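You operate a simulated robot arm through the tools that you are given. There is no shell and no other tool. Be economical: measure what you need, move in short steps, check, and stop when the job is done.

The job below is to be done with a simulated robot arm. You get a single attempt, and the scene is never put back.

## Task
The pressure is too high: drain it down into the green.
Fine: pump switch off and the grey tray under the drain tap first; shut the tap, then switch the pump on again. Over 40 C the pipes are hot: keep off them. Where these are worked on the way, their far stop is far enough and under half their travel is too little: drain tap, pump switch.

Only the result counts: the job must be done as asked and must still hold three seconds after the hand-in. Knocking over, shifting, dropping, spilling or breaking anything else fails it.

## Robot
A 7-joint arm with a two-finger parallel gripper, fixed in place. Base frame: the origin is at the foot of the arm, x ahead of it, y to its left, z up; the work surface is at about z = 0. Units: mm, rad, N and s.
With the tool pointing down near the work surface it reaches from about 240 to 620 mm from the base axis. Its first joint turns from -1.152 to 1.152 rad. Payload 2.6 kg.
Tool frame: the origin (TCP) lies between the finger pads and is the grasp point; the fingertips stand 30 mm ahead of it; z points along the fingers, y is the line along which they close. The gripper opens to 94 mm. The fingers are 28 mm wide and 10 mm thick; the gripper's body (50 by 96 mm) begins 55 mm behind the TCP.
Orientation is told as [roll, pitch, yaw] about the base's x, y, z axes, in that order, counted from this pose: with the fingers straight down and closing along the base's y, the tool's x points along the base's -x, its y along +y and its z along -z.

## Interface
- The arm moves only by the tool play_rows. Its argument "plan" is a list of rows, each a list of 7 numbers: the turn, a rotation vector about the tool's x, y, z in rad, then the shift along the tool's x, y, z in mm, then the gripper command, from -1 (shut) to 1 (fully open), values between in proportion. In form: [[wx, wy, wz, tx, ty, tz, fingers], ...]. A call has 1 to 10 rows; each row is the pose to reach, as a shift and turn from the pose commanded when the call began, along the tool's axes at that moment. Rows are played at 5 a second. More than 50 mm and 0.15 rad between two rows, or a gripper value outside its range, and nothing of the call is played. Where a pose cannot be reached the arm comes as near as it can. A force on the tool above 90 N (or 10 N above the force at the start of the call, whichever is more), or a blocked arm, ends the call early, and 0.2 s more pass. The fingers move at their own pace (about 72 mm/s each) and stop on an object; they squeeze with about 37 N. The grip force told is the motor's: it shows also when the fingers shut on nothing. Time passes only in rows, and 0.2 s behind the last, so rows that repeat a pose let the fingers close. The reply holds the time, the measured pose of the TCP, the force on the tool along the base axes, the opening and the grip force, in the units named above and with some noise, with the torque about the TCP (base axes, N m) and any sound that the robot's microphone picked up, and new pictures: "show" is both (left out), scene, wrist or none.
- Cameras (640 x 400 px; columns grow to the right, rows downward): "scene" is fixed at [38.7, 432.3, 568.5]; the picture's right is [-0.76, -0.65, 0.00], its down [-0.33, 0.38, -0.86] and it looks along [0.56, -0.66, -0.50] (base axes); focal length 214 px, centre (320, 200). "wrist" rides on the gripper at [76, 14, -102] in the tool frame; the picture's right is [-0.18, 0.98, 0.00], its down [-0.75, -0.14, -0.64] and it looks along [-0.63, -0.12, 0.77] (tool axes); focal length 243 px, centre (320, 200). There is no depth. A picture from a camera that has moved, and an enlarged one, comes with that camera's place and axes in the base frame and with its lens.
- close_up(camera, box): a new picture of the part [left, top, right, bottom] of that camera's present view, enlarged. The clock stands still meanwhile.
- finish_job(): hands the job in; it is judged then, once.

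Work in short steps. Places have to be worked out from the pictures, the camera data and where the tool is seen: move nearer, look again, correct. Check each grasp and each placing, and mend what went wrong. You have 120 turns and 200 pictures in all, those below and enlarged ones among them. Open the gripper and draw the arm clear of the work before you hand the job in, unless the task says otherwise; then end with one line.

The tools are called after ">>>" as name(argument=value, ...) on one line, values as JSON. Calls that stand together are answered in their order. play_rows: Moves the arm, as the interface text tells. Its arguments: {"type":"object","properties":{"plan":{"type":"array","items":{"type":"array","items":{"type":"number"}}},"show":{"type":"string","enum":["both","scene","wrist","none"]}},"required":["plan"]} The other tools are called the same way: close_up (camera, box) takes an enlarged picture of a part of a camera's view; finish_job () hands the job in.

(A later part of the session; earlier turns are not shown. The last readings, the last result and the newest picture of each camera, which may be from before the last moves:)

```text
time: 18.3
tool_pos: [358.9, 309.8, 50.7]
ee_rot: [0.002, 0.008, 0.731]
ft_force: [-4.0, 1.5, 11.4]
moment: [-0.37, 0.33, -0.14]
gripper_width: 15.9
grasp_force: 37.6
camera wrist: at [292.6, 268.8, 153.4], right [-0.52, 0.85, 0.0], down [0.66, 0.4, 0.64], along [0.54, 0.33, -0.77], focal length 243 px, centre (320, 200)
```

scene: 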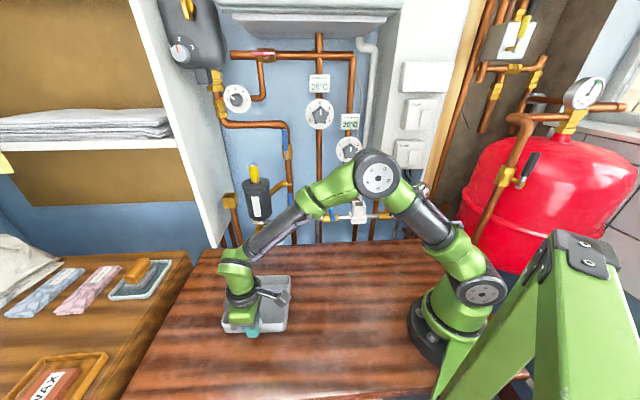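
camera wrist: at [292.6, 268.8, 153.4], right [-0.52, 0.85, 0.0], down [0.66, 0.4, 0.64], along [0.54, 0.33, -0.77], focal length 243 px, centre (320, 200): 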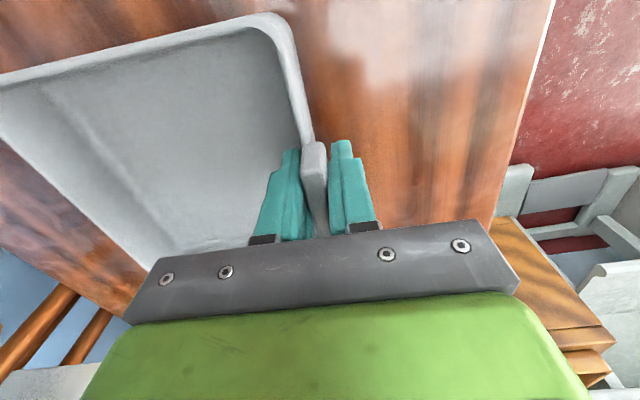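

Sliding well; I continue to the tap.

>>> play_rows(plan=[[0, 0, 0, -6, -22, 0, -1], [0, 0, 0, -12, -44, 0, -1], [0, 0, 0, -18, -66, 0, -1], [0, 0, 0, -24, -88, 0, -1], [0, 0, 0, -30, -107, 0, -1], [0, 0, 0, -30, -107, 0, -1]])

>>> close_up(camera="scene", box=[200, 200, 320, 320])

```text
time: 19.7
tool_pos: [454.8, 250.8, 50.8]
ee_rot: [0.0, 0.005, 0.733]
ft_force: [-6.5, 5.1, 23.0]
moment: [0.26, -0.34, 0.11]
gripper_width: 15.6
grasp_force: 37.0
camera wrist: at [388.6, 208.5, 153.0], right [-0.52, 0.85, 0.0], down [0.66, 0.4, 0.64], along [0.55, 0.33, -0.77], focal length 243 px, centre (320, 200)
```

scene: 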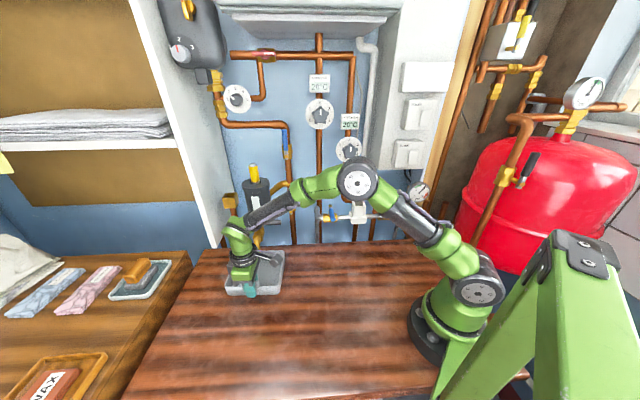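
wrist: 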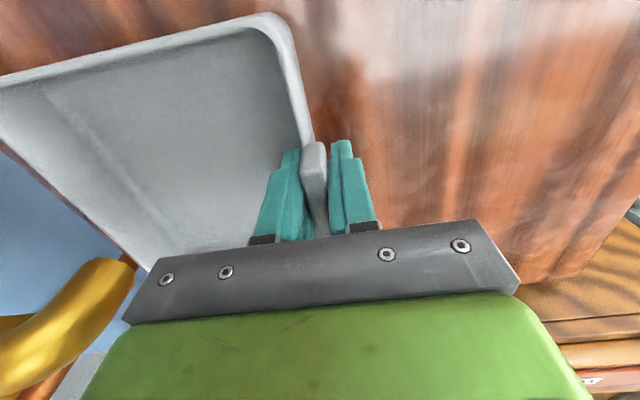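

```text
3.33 times, centred on (260, 260) of scene
camera zoom: at [38.6, 432.3, 568.6], right [-0.76, -0.65, 0.0], down [-0.33, 0.38, -0.86], along [0.56, -0.65, -0.5], focal length 715 px, centre (520, 0)
```

zoom: 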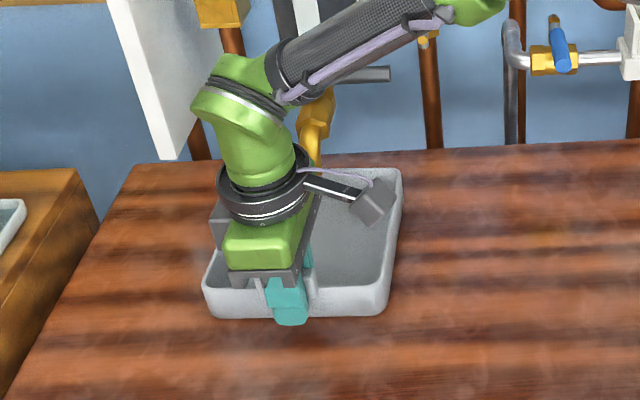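

Tray placed; the spout hangs over it. I open the fingers halfway and rise straight up, then inspect.

>>> play_rows(plan=[[0, 0, 0, 0, 0, 0, 0], [0, 0, 0, 0, 0, 0, 0], [0, 0, 0, 0, 0, -40, 0], [0, 0, 0, 0, 10, -85, 0], [0, 0, 0, 0, 30, -125, 0], [0, 0, 0, 0, 50, -165, 0], [0, 0, 0, 20, 70, -205, 0], [0, 0, 0, 40, 90, -230, 0], [0, 0, 0, 40, 90, -230, 0]])

>>> close_up(camera="scene", box=[200, 200, 320, 320])

```text
time: 21.7
tool_pos: [363.4, 293.7, 279.0]
ee_rot: [0.001, 0.01, 0.732]
ft_force: [-0.3, 0.5, -0.2]
moment: [-0.02, 0.03, -0.01]
gripper_width: 47.0
grasp_force: 0.1
camera wrist: at [297.2, 252.2, 381.3], right [-0.52, 0.85, 0.0], down [0.66, 0.4, 0.64], along [0.54, 0.33, -0.77], focal length 243 px, centre (320, 200)
```

scene: 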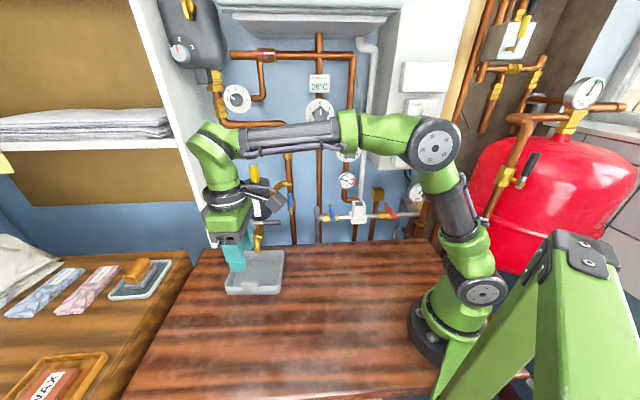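
wrist: 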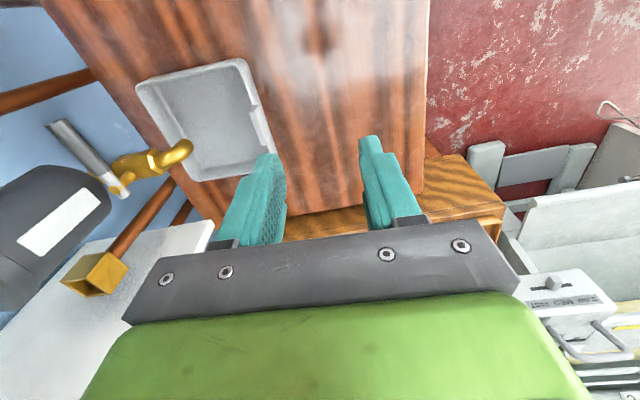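

```text
3.33 times, centred on (260, 260) of scene
camera zoom: at [38.7, 432.3, 568.5], right [-0.76, -0.65, 0.0], down [-0.33, 0.38, -0.86], along [0.56, -0.66, -0.5], focal length 715 px, centre (520, 0)
```

zoom: 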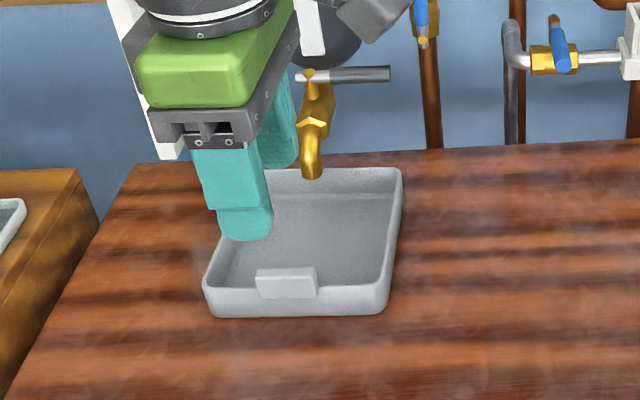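

Tray sits well under the spout (spout ≈16 mm from tray centre). Next I bring the gripper, slightly tilted, above the lever of the drain tap.

>>> play_rows(plan=[[0.05, 0, 0, 5, -37, 1, 0], [0.1, 0, 0, 9, -75, 3, 0], [0.15, 0, 0, 14, -112, 4, 0], [0.2, 0, 0, 19, -150, 6, 0], [0.25, 0, 0, 23, -187, 7, 0], [0.3, 0, 0, 28, -224, 9, 0], [0.3, 0, 0, 28, -224, 9, 0]])

>>> close_up(camera="scene", box=[200, 150, 320, 270])

```text
time: 23.3
tool_pos: [495.8, 106.0, 273.6]
ee_rot: [-0.302, 0.007, 0.731]
ft_force: [0.2, 0.0, 0.6]
moment: [0.0, -0.05, -0.03]
gripper_width: 46.8
grasp_force: 0.0
camera wrist: at [409.8, 87.5, 366.3], right [-0.49, 0.82, -0.29], down [0.53, 0.55, 0.65], along [0.69, 0.17, -0.7], focal length 243 px, centre (320, 200)
```

scene: 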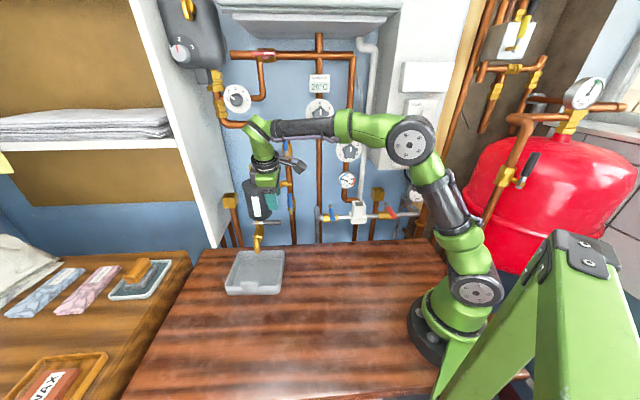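
wrist: 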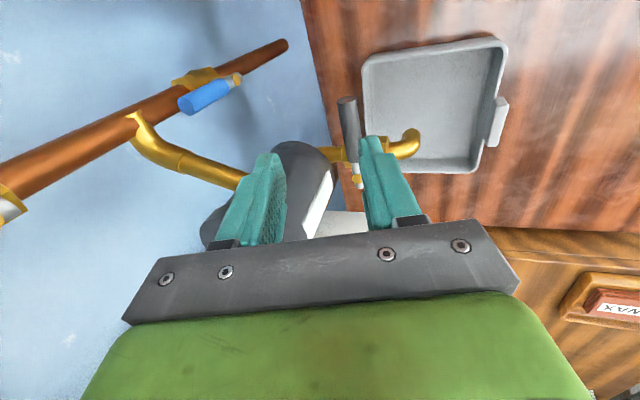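

```text
3.33 times, centred on (260, 210) of scene
camera zoom: at [38.7, 432.3, 568.5], right [-0.76, -0.65, 0.0], down [-0.33, 0.38, -0.86], along [0.56, -0.66, -0.5], focal length 715 px, centre (520, 167)
```

zoom: 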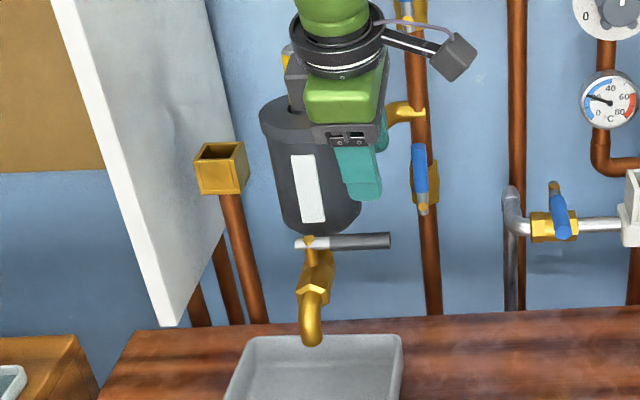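

The lever re-measures at tip (491, 94), pivot (542, 145), z≈171. I lower the open fingers around it.

>>> play_rows(plan=[[0, 0, 0, -1, 10, 28, 0], [0, 0, 0, -2, 18, 53, 0], [0, 0, 0, -2, 26.6, 80.2, 0], [0, 0, 0, -2, 26.6, 80.2, 0]])

>>> close_up(camera="scene", box=[220, 190, 300, 270])

```text
time: 24.3
tool_pos: [495.8, 110.6, 186.7]
ee_rot: [-0.301, 0.008, 0.731]
ft_force: [1.2, -0.3, 0.4]
moment: [0.03, 0.0, 0.0]
gripper_width: 46.9
grasp_force: 0.1
camera wrist: at [409.5, 90.9, 280.3], right [-0.49, 0.82, -0.29], down [0.53, 0.55, 0.65], along [0.69, 0.17, -0.7], focal length 243 px, centre (320, 200)
```

scene: 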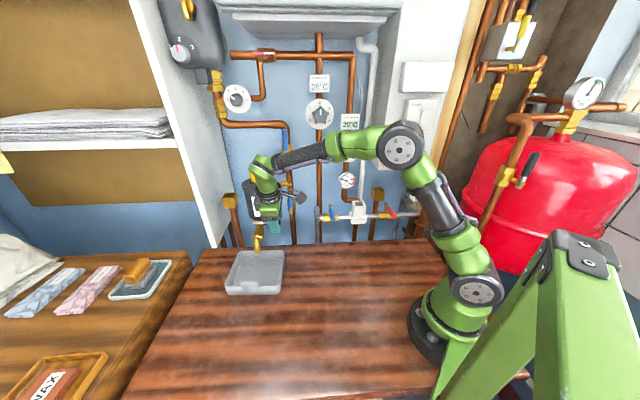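
wrist: 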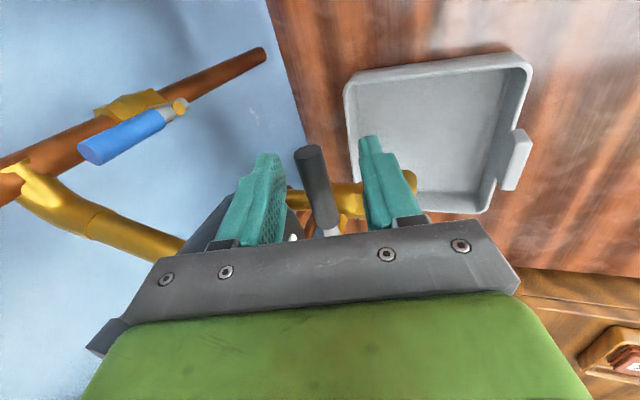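

```text
5.00 times, centred on (260, 230) of scene
camera zoom: at [38.7, 432.3, 568.5], right [-0.76, -0.65, 0.0], down [-0.33, 0.38, -0.86], along [0.56, -0.66, -0.5], focal length 1072 px, centre (620, 50)
```

zoom: 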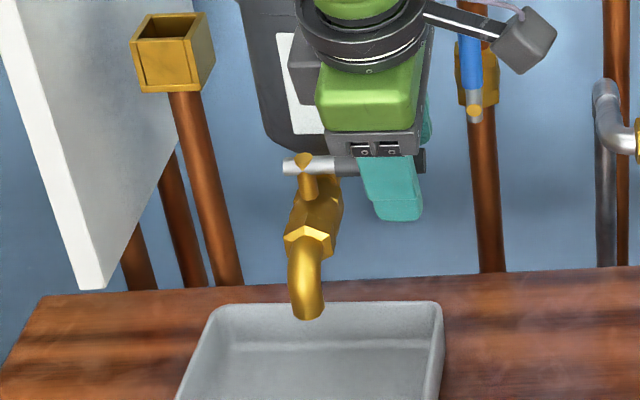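

The lever lies between the fingers. I narrow them and try a small swing of the lever toward the room to find the opening direction.

>>> play_rows(plan=[[0, 0, 0, 0, 0, 0, -0.4], [0, 0, 0, 0, 0, 0, -0.4], [0, 0.02, 0.062, 0, 3.6, -1, -0.4], [0, 0.04, 0.124, -0.5, 7.2, -2.2, -0.4], [0, 0.06, 0.186, -1, 10.8, -3.3, -0.4], [0, 0.078, 0.248, -2, 14.3, -4.5, -0.4]])

>>> close_up(camera="scene", box=[220, 190, 300, 270])

```text
time: 25.7
tool_pos: [485.8, 120.8, 187.3]
ee_rot: [-0.301, 0.009, 0.471]
ft_force: [-0.4, 0.1, -0.1]
moment: [-0.02, 0.01, 0.02]
gripper_width: 28.4
grasp_force: 0.6
camera wrist: at [398.0, 125.3, 281.0], right [-0.26, 0.92, -0.29], down [0.65, 0.39, 0.65], along [0.71, -0.02, -0.7], focal length 243 px, centre (320, 200)
```

scene: 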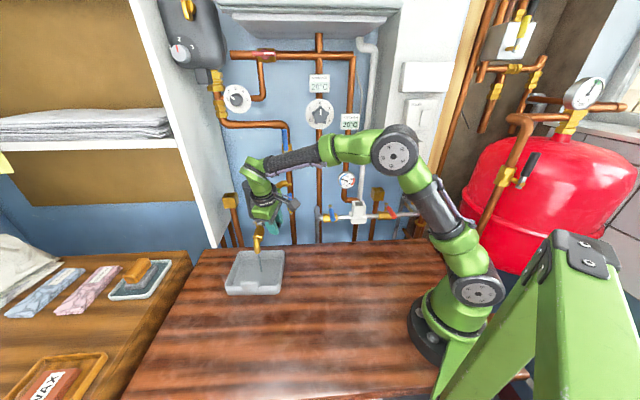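
wrist: 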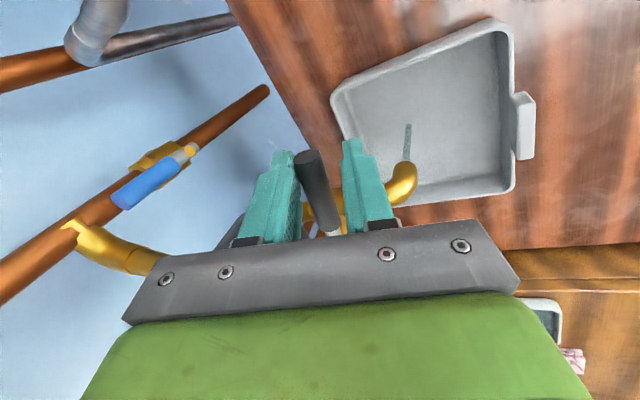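

```text
5.00 times, centred on (260, 230) of scene
camera zoom: at [38.7, 432.3, 568.5], right [-0.76, -0.65, 0.0], down [-0.33, 0.38, -0.86], along [0.56, -0.66, -0.5], focal length 1072 px, centre (620, 50)
```

zoom: 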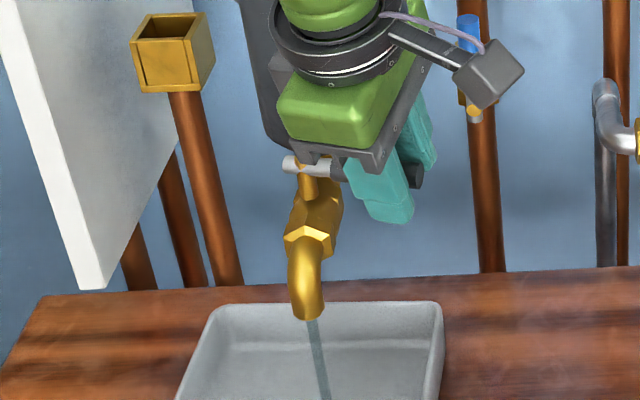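

Water is running into the tray: this is the opening direction. Checking the gauge while the clock stands still.

>>> close_up(camera="scene", box=[390, 160, 450, 220])

>>> close_up(camera="wrist", box=[240, 130, 420, 240])

```text
6.67 times, centred on (420, 190) of scene
camera zoom: at [38.7, 432.3, 568.5], right [-0.76, -0.65, 0.0], down [-0.33, 0.38, -0.86], along [0.56, -0.66, -0.5], focal length 1430 px, centre (-347, 267)
```

zoom: 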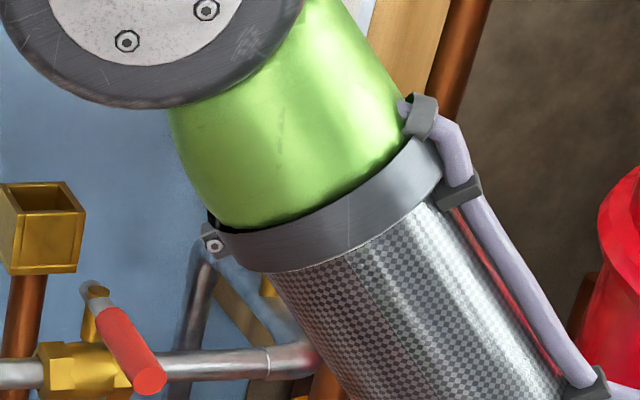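

```text
3.56 times, centred on (330, 185) of wrist
camera zoom: at [398.0, 125.3, 281.0], right [-0.26, 0.92, -0.29], down [0.65, 0.39, 0.65], along [0.71, -0.02, -0.7], focal length 863 px, centre (284, 253)
```

zoom: 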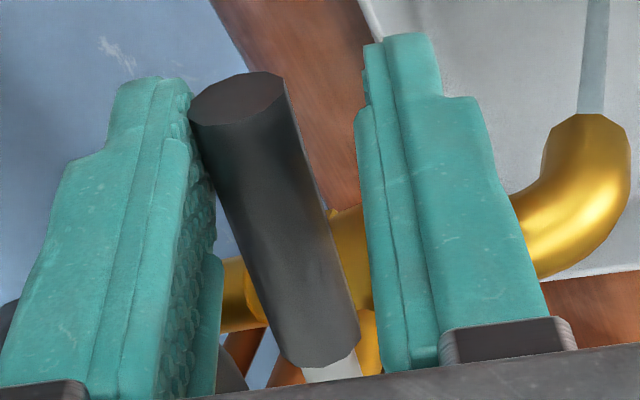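

The arm hides the gauge. With the tap only slightly open (slow flow), I lift off and back away to read the gauge.

>>> play_rows(plan=[[0, 0, 0, 0, -12, -38, -0.4], [0, 0, 0, 0, -24, -76, -0.4], [0, 0, 0, 8, 25, -97, -0.4], [0, 0, 0, 16, 72, -113, -0.4]], show="scene")

>>> close_up(camera="scene", box=[390, 160, 450, 220])

>>> close_up(camera="scene", box=[220, 200, 300, 300])

```text
refused: row 3 steps farther than a row can; nothing moved
```

```text
6.67 times, centred on (420, 190) of scene
camera zoom: at [38.7, 432.3, 568.5], right [-0.76, -0.65, 0.0], down [-0.33, 0.38, -0.86], along [0.56, -0.66, -0.5], focal length 1430 px, centre (-347, 267)
```

zoom: 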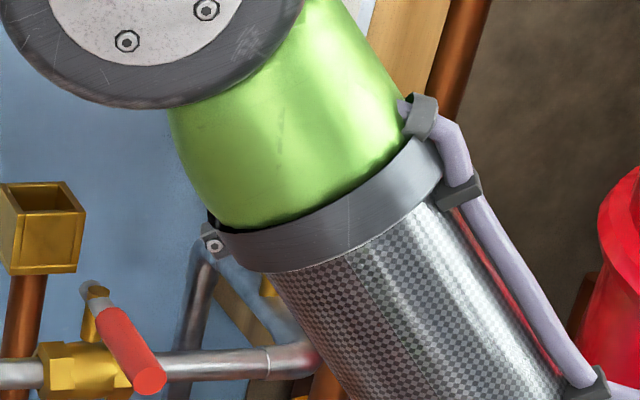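

```text
4.00 times, centred on (260, 250) of scene
camera zoom: at [38.7, 432.3, 568.5], right [-0.76, -0.65, 0.0], down [-0.33, 0.38, -0.86], along [0.56, -0.66, -0.5], focal length 858 px, centre (560, 0)
```

zoom: 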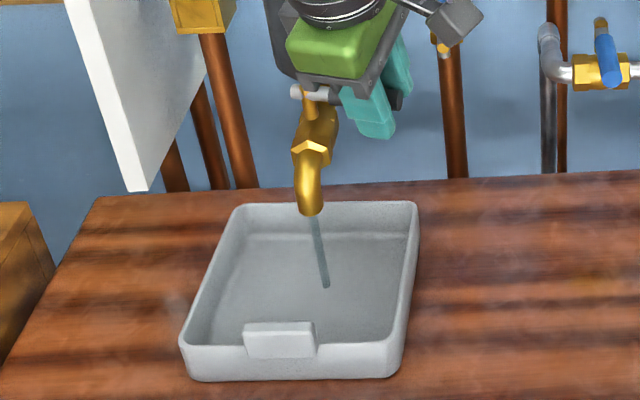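

I redo the retreat with smaller steps.

>>> play_rows(plan=[[0, 0, 0, 0, -12, -38, -0.4], [0, 0, 0, 0, -24, -76, -0.4], [0, 0, 0, 8, 16, -90, -0.4], [0, 0, 0, 16, 60, -105, -0.4]], show="scene")

>>> close_up(camera="scene", box=[390, 160, 450, 220])

>>> close_up(camera="scene", box=[220, 200, 300, 300])

```text
time: 26.7
tool_pos: [429.8, 192.6, 271.3]
ee_rot: [-0.304, 0.007, 0.473]
ft_force: [1.0, -0.2, 0.5]
moment: [0.02, -0.04, 0.0]
gripper_width: 28.3
grasp_force: 0.0
```

scene: 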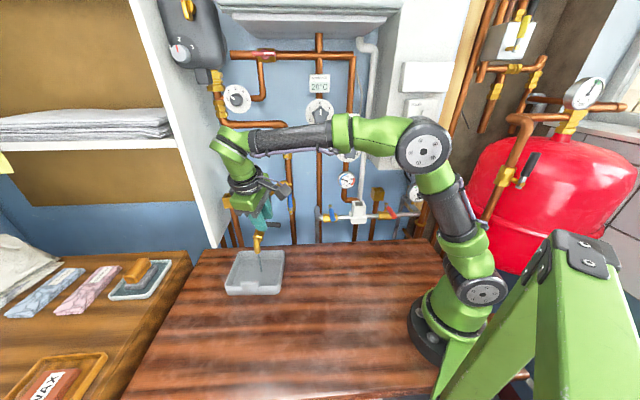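

```text
6.67 times, centred on (420, 190) of scene
camera zoom: at [38.8, 432.3, 568.5], right [-0.76, -0.65, 0.0], down [-0.33, 0.38, -0.86], along [0.56, -0.66, -0.5], focal length 1430 px, centre (-347, 267)
```

zoom: 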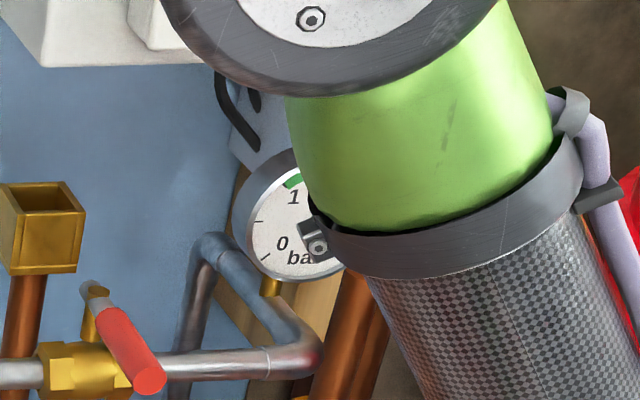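

```text
4.00 times, centred on (260, 250) of scene
camera zoom: at [38.8, 432.3, 568.5], right [-0.76, -0.65, 0.0], down [-0.33, 0.38, -0.86], along [0.56, -0.66, -0.5], focal length 858 px, centre (560, 0)
```

zoom: 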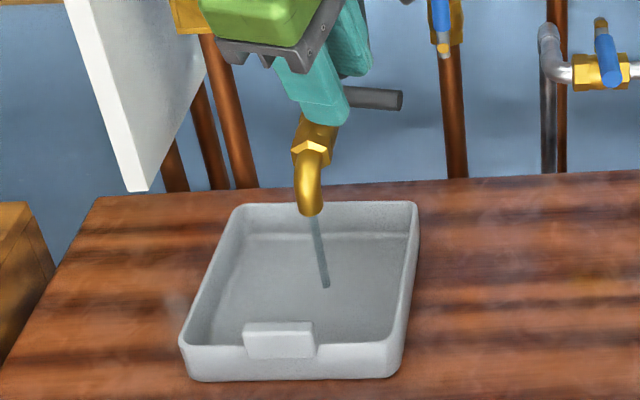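

The gauge is still half hidden; I draw back further up.

>>> play_rows(plan=[[0, 0, 0, 27, -8, -31, -0.4], [0, 0, 0, 54, -16, -62, -0.4], [0, 0, 0, 81, -24, -93, -0.4], [0, 0, 0, 108, -32, -125, -0.4]], show="none")

>>> close_up(camera="scene", box=[390, 160, 450, 220])

>>> close_up(camera="scene", box=[220, 200, 300, 300])

```text
time: 27.7
tool_pos: [329.0, 150.6, 400.2]
ee_rot: [-0.304, 0.009, 0.471]
ft_force: [-0.1, 0.6, 0.5]
moment: [0.03, -0.01, -0.01]
gripper_width: 28.0
grasp_force: 0.1
```

```text
6.67 times, centred on (420, 190) of scene
camera zoom: at [38.7, 432.3, 568.5], right [-0.76, -0.65, 0.0], down [-0.33, 0.38, -0.86], along [0.56, -0.66, -0.5], focal length 1430 px, centre (-347, 267)
```

zoom: 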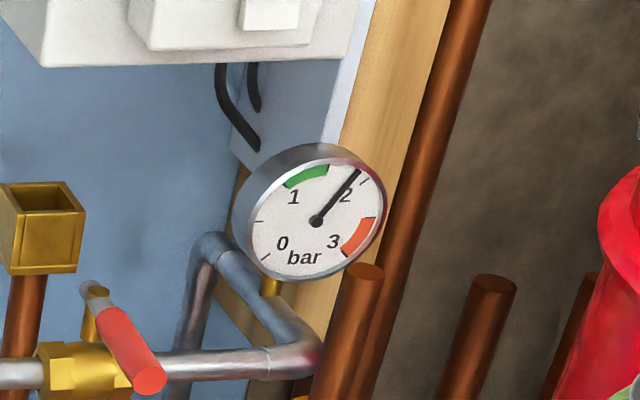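

```text
4.00 times, centred on (260, 250) of scene
camera zoom: at [38.7, 432.3, 568.5], right [-0.76, -0.65, 0.0], down [-0.33, 0.38, -0.86], along [0.56, -0.66, -0.5], focal length 858 px, centre (560, 0)
```

zoom: 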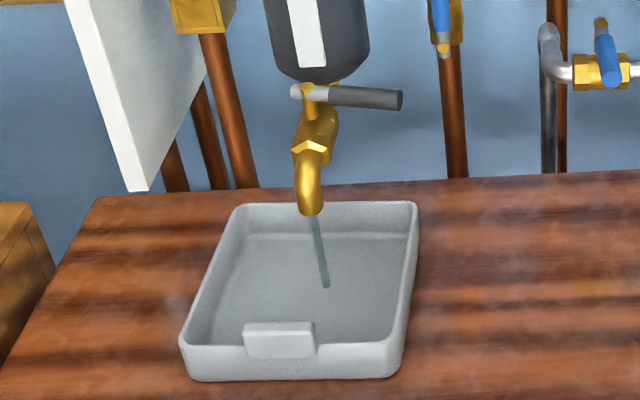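

Little change so far (~1.9 bar). I wait two seconds to measure the rate.

>>> close_up(camera="scene", box=[408, 178, 432, 204])

>>> play_rows(plan=[[0, 0, 0, 0, 0, 0, -0.4], [0, 0, 0, 0, 0, 0, -0.4], [0, 0, 0, 0, 0, 0, -0.4], [0, 0, 0, 0, 0, 0, -0.4], [0, 0, 0, 0, 0, 0, -0.4], [0, 0, 0, 0, 0, 0, -0.4], [0, 0, 0, 0, 0, 0, -0.4], [0, 0, 0, 0, 0, 0, -0.4], [0, 0, 0, 0, 0, 0, -0.4], [0, 0, 0, 0, 0, 0, -0.4]], show="none")

>>> close_up(camera="scene", box=[408, 178, 432, 204])

```text
15.38 times, centred on (420, 191) of scene
camera zoom: at [38.7, 432.3, 568.5], right [-0.76, -0.65, 0.0], down [-0.33, 0.38, -0.86], along [0.56, -0.66, -0.5], focal length 3300 px, centre (-1218, 338)
```

zoom: 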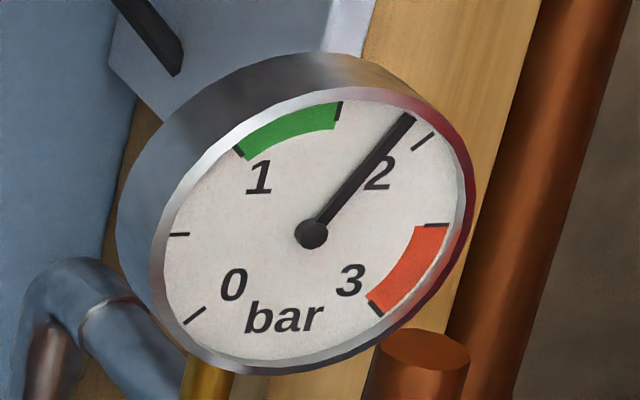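

```text
time: 29.9
tool_pos: [329.5, 151.2, 401.0]
ee_rot: [-0.302, 0.009, 0.472]
ft_force: [-0.9, 0.1, -0.8]
moment: [-0.02, 0.0, 0.05]
gripper_width: 28.1
grasp_force: 0.1
```

```text
15.38 times, centred on (420, 191) of scene
camera zoom: at [38.7, 432.3, 568.5], right [-0.76, -0.65, 0.0], down [-0.33, 0.38, -0.86], along [0.56, -0.66, -0.5], focal length 3300 px, centre (-1218, 338)
```

zoom: 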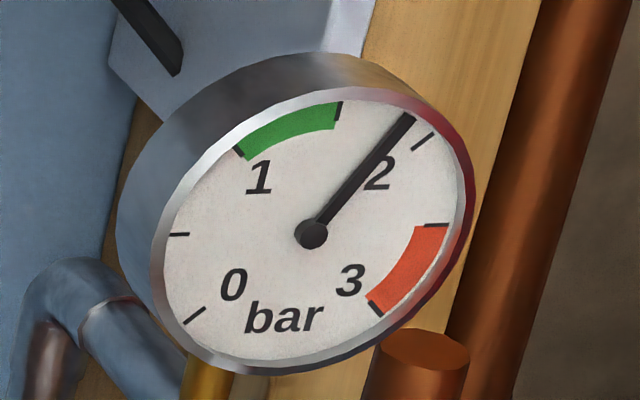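

No fall at all: the slight opening is too little to drain, as hinted. I return over the lever to open it properly.

>>> play_rows(plan=[[0, 0, 0, -25, -11, 31, -0.2], [0, 0, 0, -50, -22, 62, -0.2], [0, 0, 0, -75, -33, 94, -0.2], [0, 0, 0, -100, -44, 125, -0.2], [0, 0, 0, -125.5, -54, 157, -0.2], [0, 0, 0, -125.5, -42, 195, -0.2], [0, 0, 0, -125.5, -30, 233.5, -0.2], [0, 0, 0, -125.5, -30, 233.5, -0.4]])

```text
time: 31.7
tool_pos: [487.1, 117.5, 184.1]
ee_rot: [-0.303, 0.006, 0.471]
ft_force: [0.0, -0.7, 0.4]
moment: [0.01, -0.02, -0.02]
gripper_width: 28.2
grasp_force: 0.1
camera wrist: at [399.9, 121.7, 277.1], right [-0.26, 0.92, -0.29], down [0.65, 0.39, 0.65], along [0.71, -0.02, -0.7], focal length 243 px, centre (320, 200)
```

scene: 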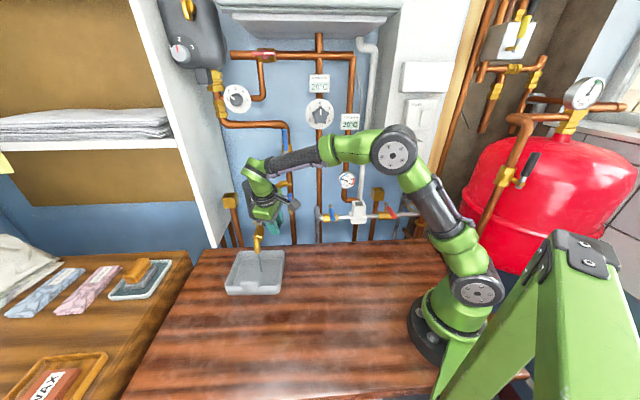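
wrist: 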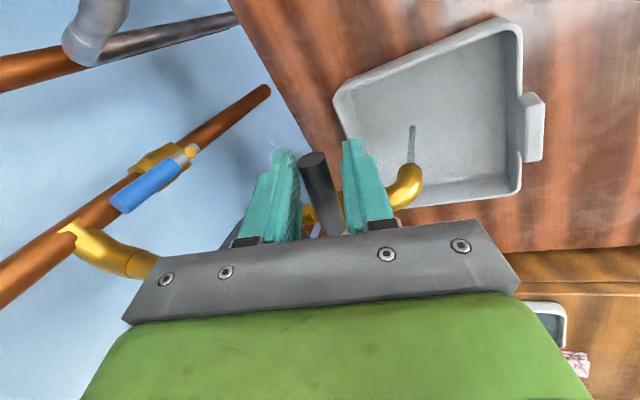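

The lever is between the fingers again. I swing it along its arc to nearly fully open.

>>> play_rows(plan=[[0, 0.036, 0.115, -3, 9.5, -4.5, -0.4], [0, 0.071, 0.229, -6, 18.5, -7.8, -0.4], [0, 0.108, 0.349, -9, 25, -9.8, -0.4], [0, 0.146, 0.468, -12.4, 30.9, -11.7, -0.4], [0, 0.183, 0.587, -17, 36.3, -13.4, -0.4], [0, 0.22, 0.707, -21.9, 41.3, -14.9, -0.4], [0, 0.257, 0.826, -27.6, 45.5, -16.2, -0.4], [0, 0.294, 0.945, -33.7, 49.3, -17.4, -0.4], [0, 0.331, 1.065, -40.3, 52.1, -18.3, -0.4], [0, 0.368, 1.184, -47.3, 54.4, -19, -0.4]])

>>> close_up(camera="scene", box=[408, 178, 432, 204])

>>> close_up(camera="scene", box=[220, 200, 300, 300])

```text
time: 33.9
tool_pos: [505.1, 191.1, 184.4]
ee_rot: [-0.309, 0.0, -0.77]
ft_force: [0.0, -0.4, 0.1]
moment: [0.02, 0.0, -0.02]
gripper_width: 28.2
grasp_force: 0.0
camera wrist: at [480.3, 275.8, 278.0], right [0.78, 0.54, -0.3], down [0.58, -0.48, 0.65], along [0.21, -0.69, -0.69], focal length 243 px, centre (320, 200)
```

scene: 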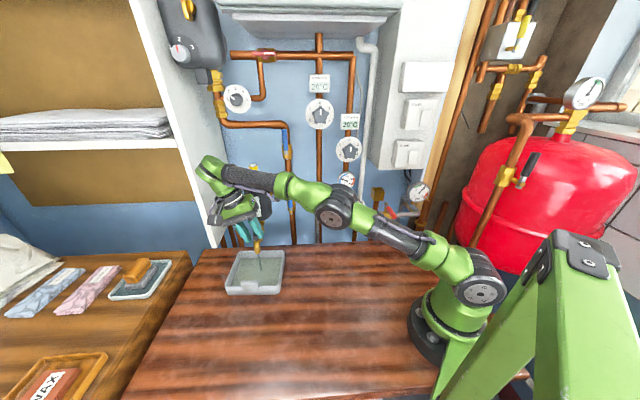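
wrist: 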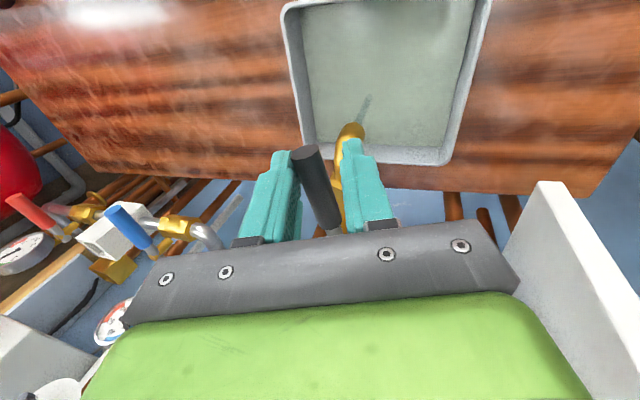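

```text
15.38 times, centred on (420, 191) of scene
camera zoom: at [38.7, 432.3, 568.5], right [-0.76, -0.65, 0.0], down [-0.33, 0.38, -0.86], along [0.56, -0.66, -0.5], focal length 3300 px, centre (-1218, 338)
```

zoom: 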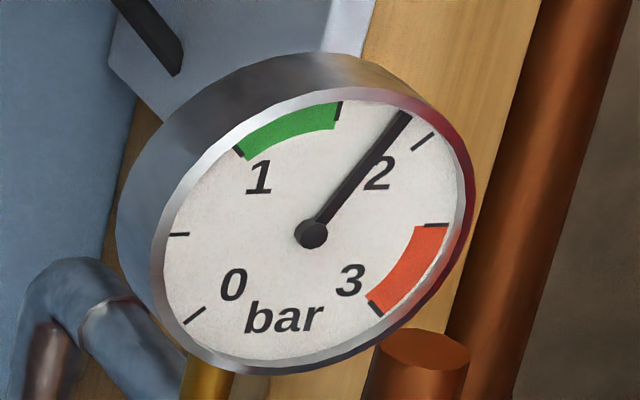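

```text
4.00 times, centred on (260, 250) of scene
camera zoom: at [38.7, 432.3, 568.5], right [-0.76, -0.65, 0.0], down [-0.33, 0.38, -0.86], along [0.56, -0.66, -0.5], focal length 858 px, centre (560, 0)
```

zoom: 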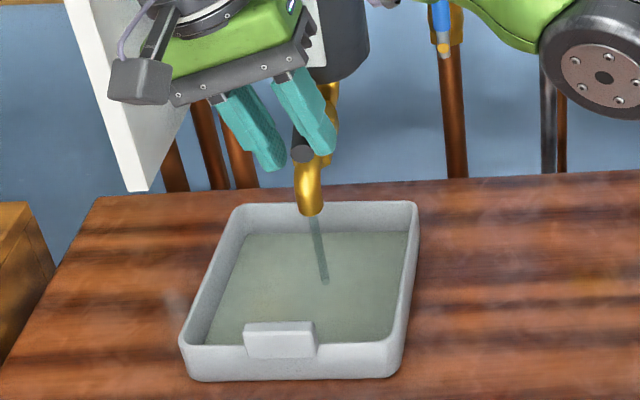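

The gauge is visible from this pose and has begun to fall. I hold for a second and re-read.

>>> play_rows(plan=[[0, 0, 0, 0, 0, 0, -0.4], [0, 0, 0, 0, 0, 0, -0.4], [0, 0, 0, 0, 0, 0, -0.4], [0, 0, 0, 0, 0, 0, -0.4]], show="none")

>>> close_up(camera="scene", box=[408, 178, 432, 204])

>>> close_up(camera="scene", box=[220, 200, 300, 300])

```text
time: 34.9
tool_pos: [504.0, 192.6, 184.9]
ee_rot: [-0.309, -0.001, -0.768]
ft_force: [0.2, -0.8, 0.5]
moment: [-0.01, -0.01, -0.03]
gripper_width: 28.2
grasp_force: 0.1
```

```text
15.38 times, centred on (420, 191) of scene
camera zoom: at [38.7, 432.3, 568.5], right [-0.76, -0.65, 0.0], down [-0.33, 0.38, -0.86], along [0.56, -0.66, -0.5], focal length 3300 px, centre (-1218, 338)
```

zoom: 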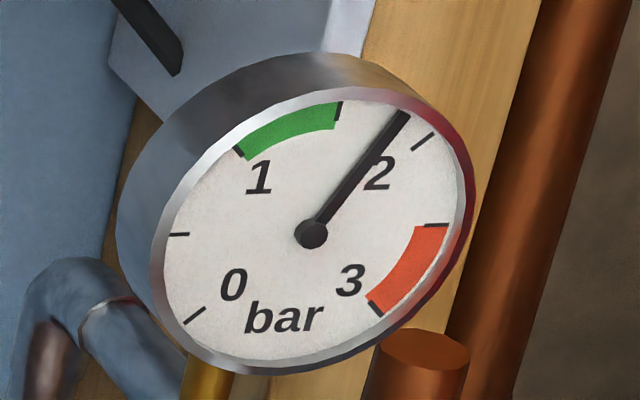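

```text
4.00 times, centred on (260, 250) of scene
camera zoom: at [38.7, 432.3, 568.5], right [-0.76, -0.65, 0.0], down [-0.33, 0.38, -0.86], along [0.56, -0.66, -0.5], focal length 858 px, centre (560, 0)
```

zoom: 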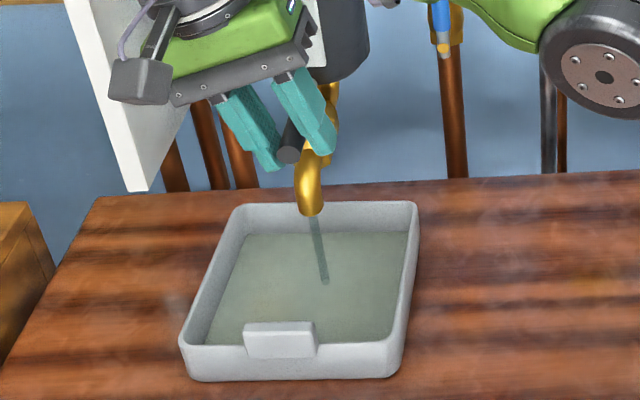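

Falling slowly. I hold on and read periodically.

>>> play_rows(plan=[[0, 0, 0, 0, 0, 0, -0.4], [0, 0, 0, 0, 0, 0, -0.4], [0, 0, 0, 0, 0, 0, -0.4], [0, 0, 0, 0, 0, 0, -0.4], [0, 0, 0, 0, 0, 0, -0.4], [0, 0, 0, 0, 0, 0, -0.4], [0, 0, 0, 0, 0, 0, -0.4], [0, 0, 0, 0, 0, 0, -0.4], [0, 0, 0, 0, 0, 0, -0.4], [0, 0, 0, 0, 0, 0, -0.4]], show="none")

>>> close_up(camera="scene", box=[408, 178, 432, 204])

>>> close_up(camera="scene", box=[220, 200, 300, 300])

```text
time: 37.1
tool_pos: [504.2, 190.9, 184.3]
ee_rot: [-0.308, 0.002, -0.767]
ft_force: [-0.1, -0.1, 0.1]
moment: [0.02, -0.01, 0.0]
gripper_width: 27.9
grasp_force: 0.0
```

```text
15.38 times, centred on (420, 191) of scene
camera zoom: at [38.7, 432.3, 568.5], right [-0.76, -0.65, 0.0], down [-0.33, 0.38, -0.86], along [0.56, -0.66, -0.5], focal length 3300 px, centre (-1218, 338)
```

zoom: 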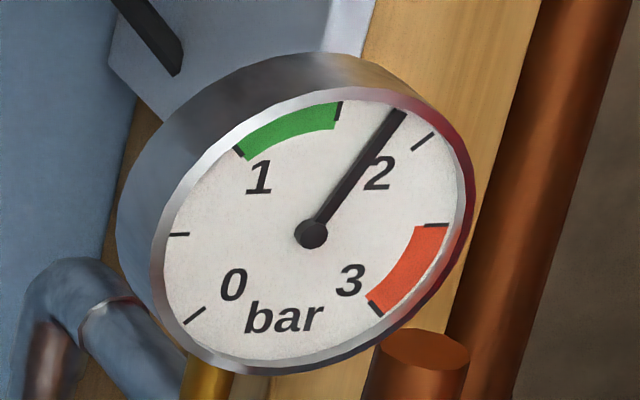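

```text
4.00 times, centred on (260, 250) of scene
camera zoom: at [38.7, 432.3, 568.5], right [-0.76, -0.65, 0.0], down [-0.33, 0.38, -0.86], along [0.56, -0.66, -0.5], focal length 858 px, centre (560, 0)
```

zoom: 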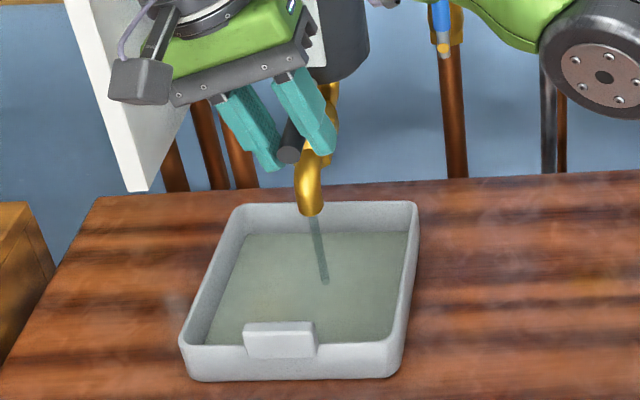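

The rate is very slow, about 0.01–0.02 bar/s. I wait in longer stretches.

>>> play_rows(plan=[[0, 0, 0, 0, 0, 0, -0.4], [0, 0, 0, 0, 0, 0, -0.4], [0, 0, 0, 0, 0, 0, -0.4], [0, 0, 0, 0, 0, 0, -0.4], [0, 0, 0, 0, 0, 0, -0.4], [0, 0, 0, 0, 0, 0, -0.4], [0, 0, 0, 0, 0, 0, -0.4], [0, 0, 0, 0, 0, 0, -0.4], [0, 0, 0, 0, 0, 0, -0.4], [0, 0, 0, 0, 0, 0, -0.4]], show="none")

>>> play_rows(plan=[[0, 0, 0, 0, 0, 0, -0.4], [0, 0, 0, 0, 0, 0, -0.4], [0, 0, 0, 0, 0, 0, -0.4], [0, 0, 0, 0, 0, 0, -0.4], [0, 0, 0, 0, 0, 0, -0.4], [0, 0, 0, 0, 0, 0, -0.4], [0, 0, 0, 0, 0, 0, -0.4], [0, 0, 0, 0, 0, 0, -0.4], [0, 0, 0, 0, 0, 0, -0.4], [0, 0, 0, 0, 0, 0, -0.4]], show="none")

>>> close_up(camera="scene", box=[408, 178, 432, 204])

>>> close_up(camera="scene", box=[220, 200, 300, 300])

```text
time: 39.3
tool_pos: [503.0, 191.0, 184.8]
ee_rot: [-0.309, 0.001, -0.768]
ft_force: [-0.5, 0.0, -0.4]
moment: [-0.01, 0.03, -0.02]
gripper_width: 28.2
grasp_force: 0.1
```

```text
time: 41.5
tool_pos: [502.9, 192.3, 185.4]
ee_rot: [-0.308, 0.003, -0.769]
ft_force: [0.2, 0.0, -0.3]
moment: [0.02, 0.04, -0.01]
gripper_width: 28.4
grasp_force: 0.1
```

```text
15.38 times, centred on (420, 191) of scene
camera zoom: at [38.7, 432.3, 568.5], right [-0.76, -0.65, 0.0], down [-0.33, 0.38, -0.86], along [0.56, -0.66, -0.5], focal length 3300 px, centre (-1218, 338)
```

zoom: 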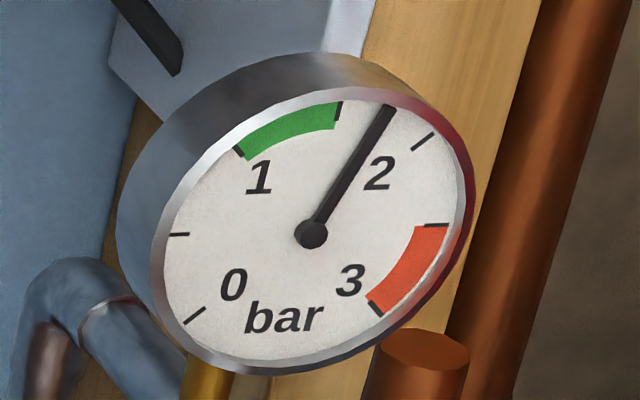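

```text
4.00 times, centred on (260, 250) of scene
camera zoom: at [38.7, 432.3, 568.5], right [-0.76, -0.65, 0.0], down [-0.33, 0.38, -0.86], along [0.56, -0.66, -0.5], focal length 858 px, centre (560, 0)
```

zoom: 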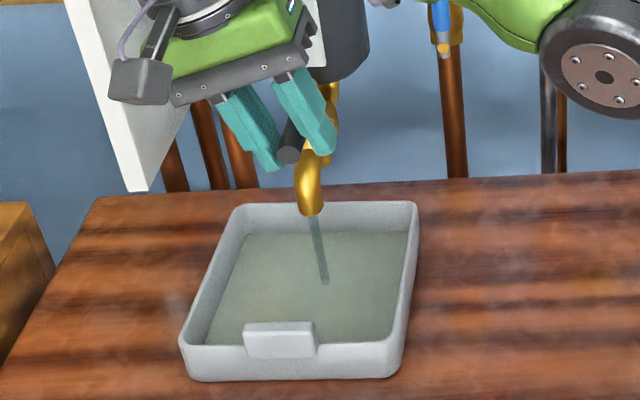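

Now about 1.76 and falling faster (the gauge may lag). I wait another 2 s and read.

>>> play_rows(plan=[[0, 0, 0, 0, 0, 0, -0.4], [0, 0, 0, 0, 0, 0, -0.4], [0, 0, 0, 0, 0, 0, -0.4], [0, 0, 0, 0, 0, 0, -0.4], [0, 0, 0, 0, 0, 0, -0.4], [0, 0, 0, 0, 0, 0, -0.4], [0, 0, 0, 0, 0, 0, -0.4], [0, 0, 0, 0, 0, 0, -0.4], [0, 0, 0, 0, 0, 0, -0.4], [0, 0, 0, 0, 0, 0, -0.4]], show="none")

>>> close_up(camera="scene", box=[408, 178, 432, 204])

```text
time: 43.7
tool_pos: [502.1, 192.2, 185.6]
ee_rot: [-0.308, 0.002, -0.768]
ft_force: [0.6, 0.1, 0.5]
moment: [-0.02, -0.02, 0.02]
gripper_width: 28.3
grasp_force: 0.1
```

```text
15.38 times, centred on (420, 191) of scene
camera zoom: at [38.7, 432.3, 568.5], right [-0.76, -0.65, 0.0], down [-0.33, 0.38, -0.86], along [0.56, -0.66, -0.5], focal length 3300 px, centre (-1218, 338)
```

zoom: 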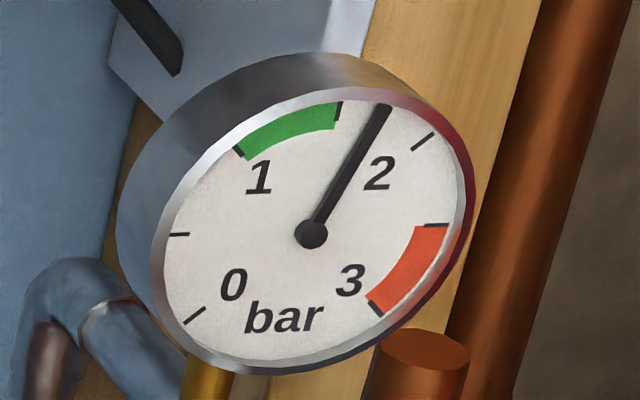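

About 1.73; ~0.015 bar/s. I wait three more stretches.

>>> play_rows(plan=[[0, 0, 0, 0, 0, 0, -0.4], [0, 0, 0, 0, 0, 0, -0.4], [0, 0, 0, 0, 0, 0, -0.4], [0, 0, 0, 0, 0, 0, -0.4], [0, 0, 0, 0, 0, 0, -0.4], [0, 0, 0, 0, 0, 0, -0.4], [0, 0, 0, 0, 0, 0, -0.4], [0, 0, 0, 0, 0, 0, -0.4], [0, 0, 0, 0, 0, 0, -0.4], [0, 0, 0, 0, 0, 0, -0.4]], show="none")

>>> play_rows(plan=[[0, 0, 0, 0, 0, 0, -0.4], [0, 0, 0, 0, 0, 0, -0.4], [0, 0, 0, 0, 0, 0, -0.4], [0, 0, 0, 0, 0, 0, -0.4], [0, 0, 0, 0, 0, 0, -0.4], [0, 0, 0, 0, 0, 0, -0.4], [0, 0, 0, 0, 0, 0, -0.4], [0, 0, 0, 0, 0, 0, -0.4], [0, 0, 0, 0, 0, 0, -0.4], [0, 0, 0, 0, 0, 0, -0.4]], show="none")

>>> play_rows(plan=[[0, 0, 0, 0, 0, 0, -0.4], [0, 0, 0, 0, 0, 0, -0.4], [0, 0, 0, 0, 0, 0, -0.4], [0, 0, 0, 0, 0, 0, -0.4], [0, 0, 0, 0, 0, 0, -0.4], [0, 0, 0, 0, 0, 0, -0.4], [0, 0, 0, 0, 0, 0, -0.4], [0, 0, 0, 0, 0, 0, -0.4], [0, 0, 0, 0, 0, 0, -0.4], [0, 0, 0, 0, 0, 0, -0.4]], show="none")

>>> close_up(camera="scene", box=[408, 178, 432, 204])

>>> close_up(camera="scene", box=[220, 200, 300, 300])

```text
time: 45.9
tool_pos: [503.0, 191.9, 185.5]
ee_rot: [-0.307, 0.001, -0.768]
ft_force: [0.5, 0.2, 0.5]
moment: [0.03, 0.0, 0.01]
gripper_width: 28.1
grasp_force: 0.1
```

```text
time: 48.1
tool_pos: [504.4, 192.1, 184.8]
ee_rot: [-0.306, 0.001, -0.767]
ft_force: [-0.2, -0.2, 0.0]
moment: [0.0, -0.02, 0.01]
gripper_width: 28.3
grasp_force: 0.1
```

```text
time: 50.3
tool_pos: [504.6, 192.3, 184.2]
ee_rot: [-0.311, 0.001, -0.769]
ft_force: [-0.9, -0.7, 0.2]
moment: [0.03, -0.02, -0.01]
gripper_width: 28.2
grasp_force: 0.0
```

```text
15.38 times, centred on (420, 191) of scene
camera zoom: at [38.7, 432.3, 568.5], right [-0.76, -0.65, 0.0], down [-0.33, 0.38, -0.86], along [0.56, -0.66, -0.5], focal length 3300 px, centre (-1218, 338)
```

zoom: 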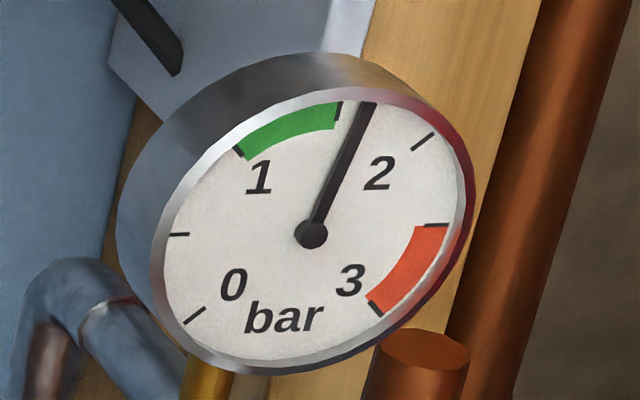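

```text
4.00 times, centred on (260, 250) of scene
camera zoom: at [38.7, 432.3, 568.5], right [-0.76, -0.65, 0.0], down [-0.33, 0.38, -0.86], along [0.56, -0.66, -0.5], focal length 858 px, centre (560, 0)
```

zoom: 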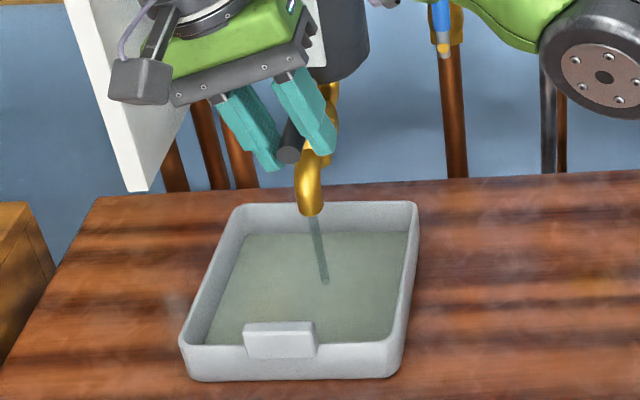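

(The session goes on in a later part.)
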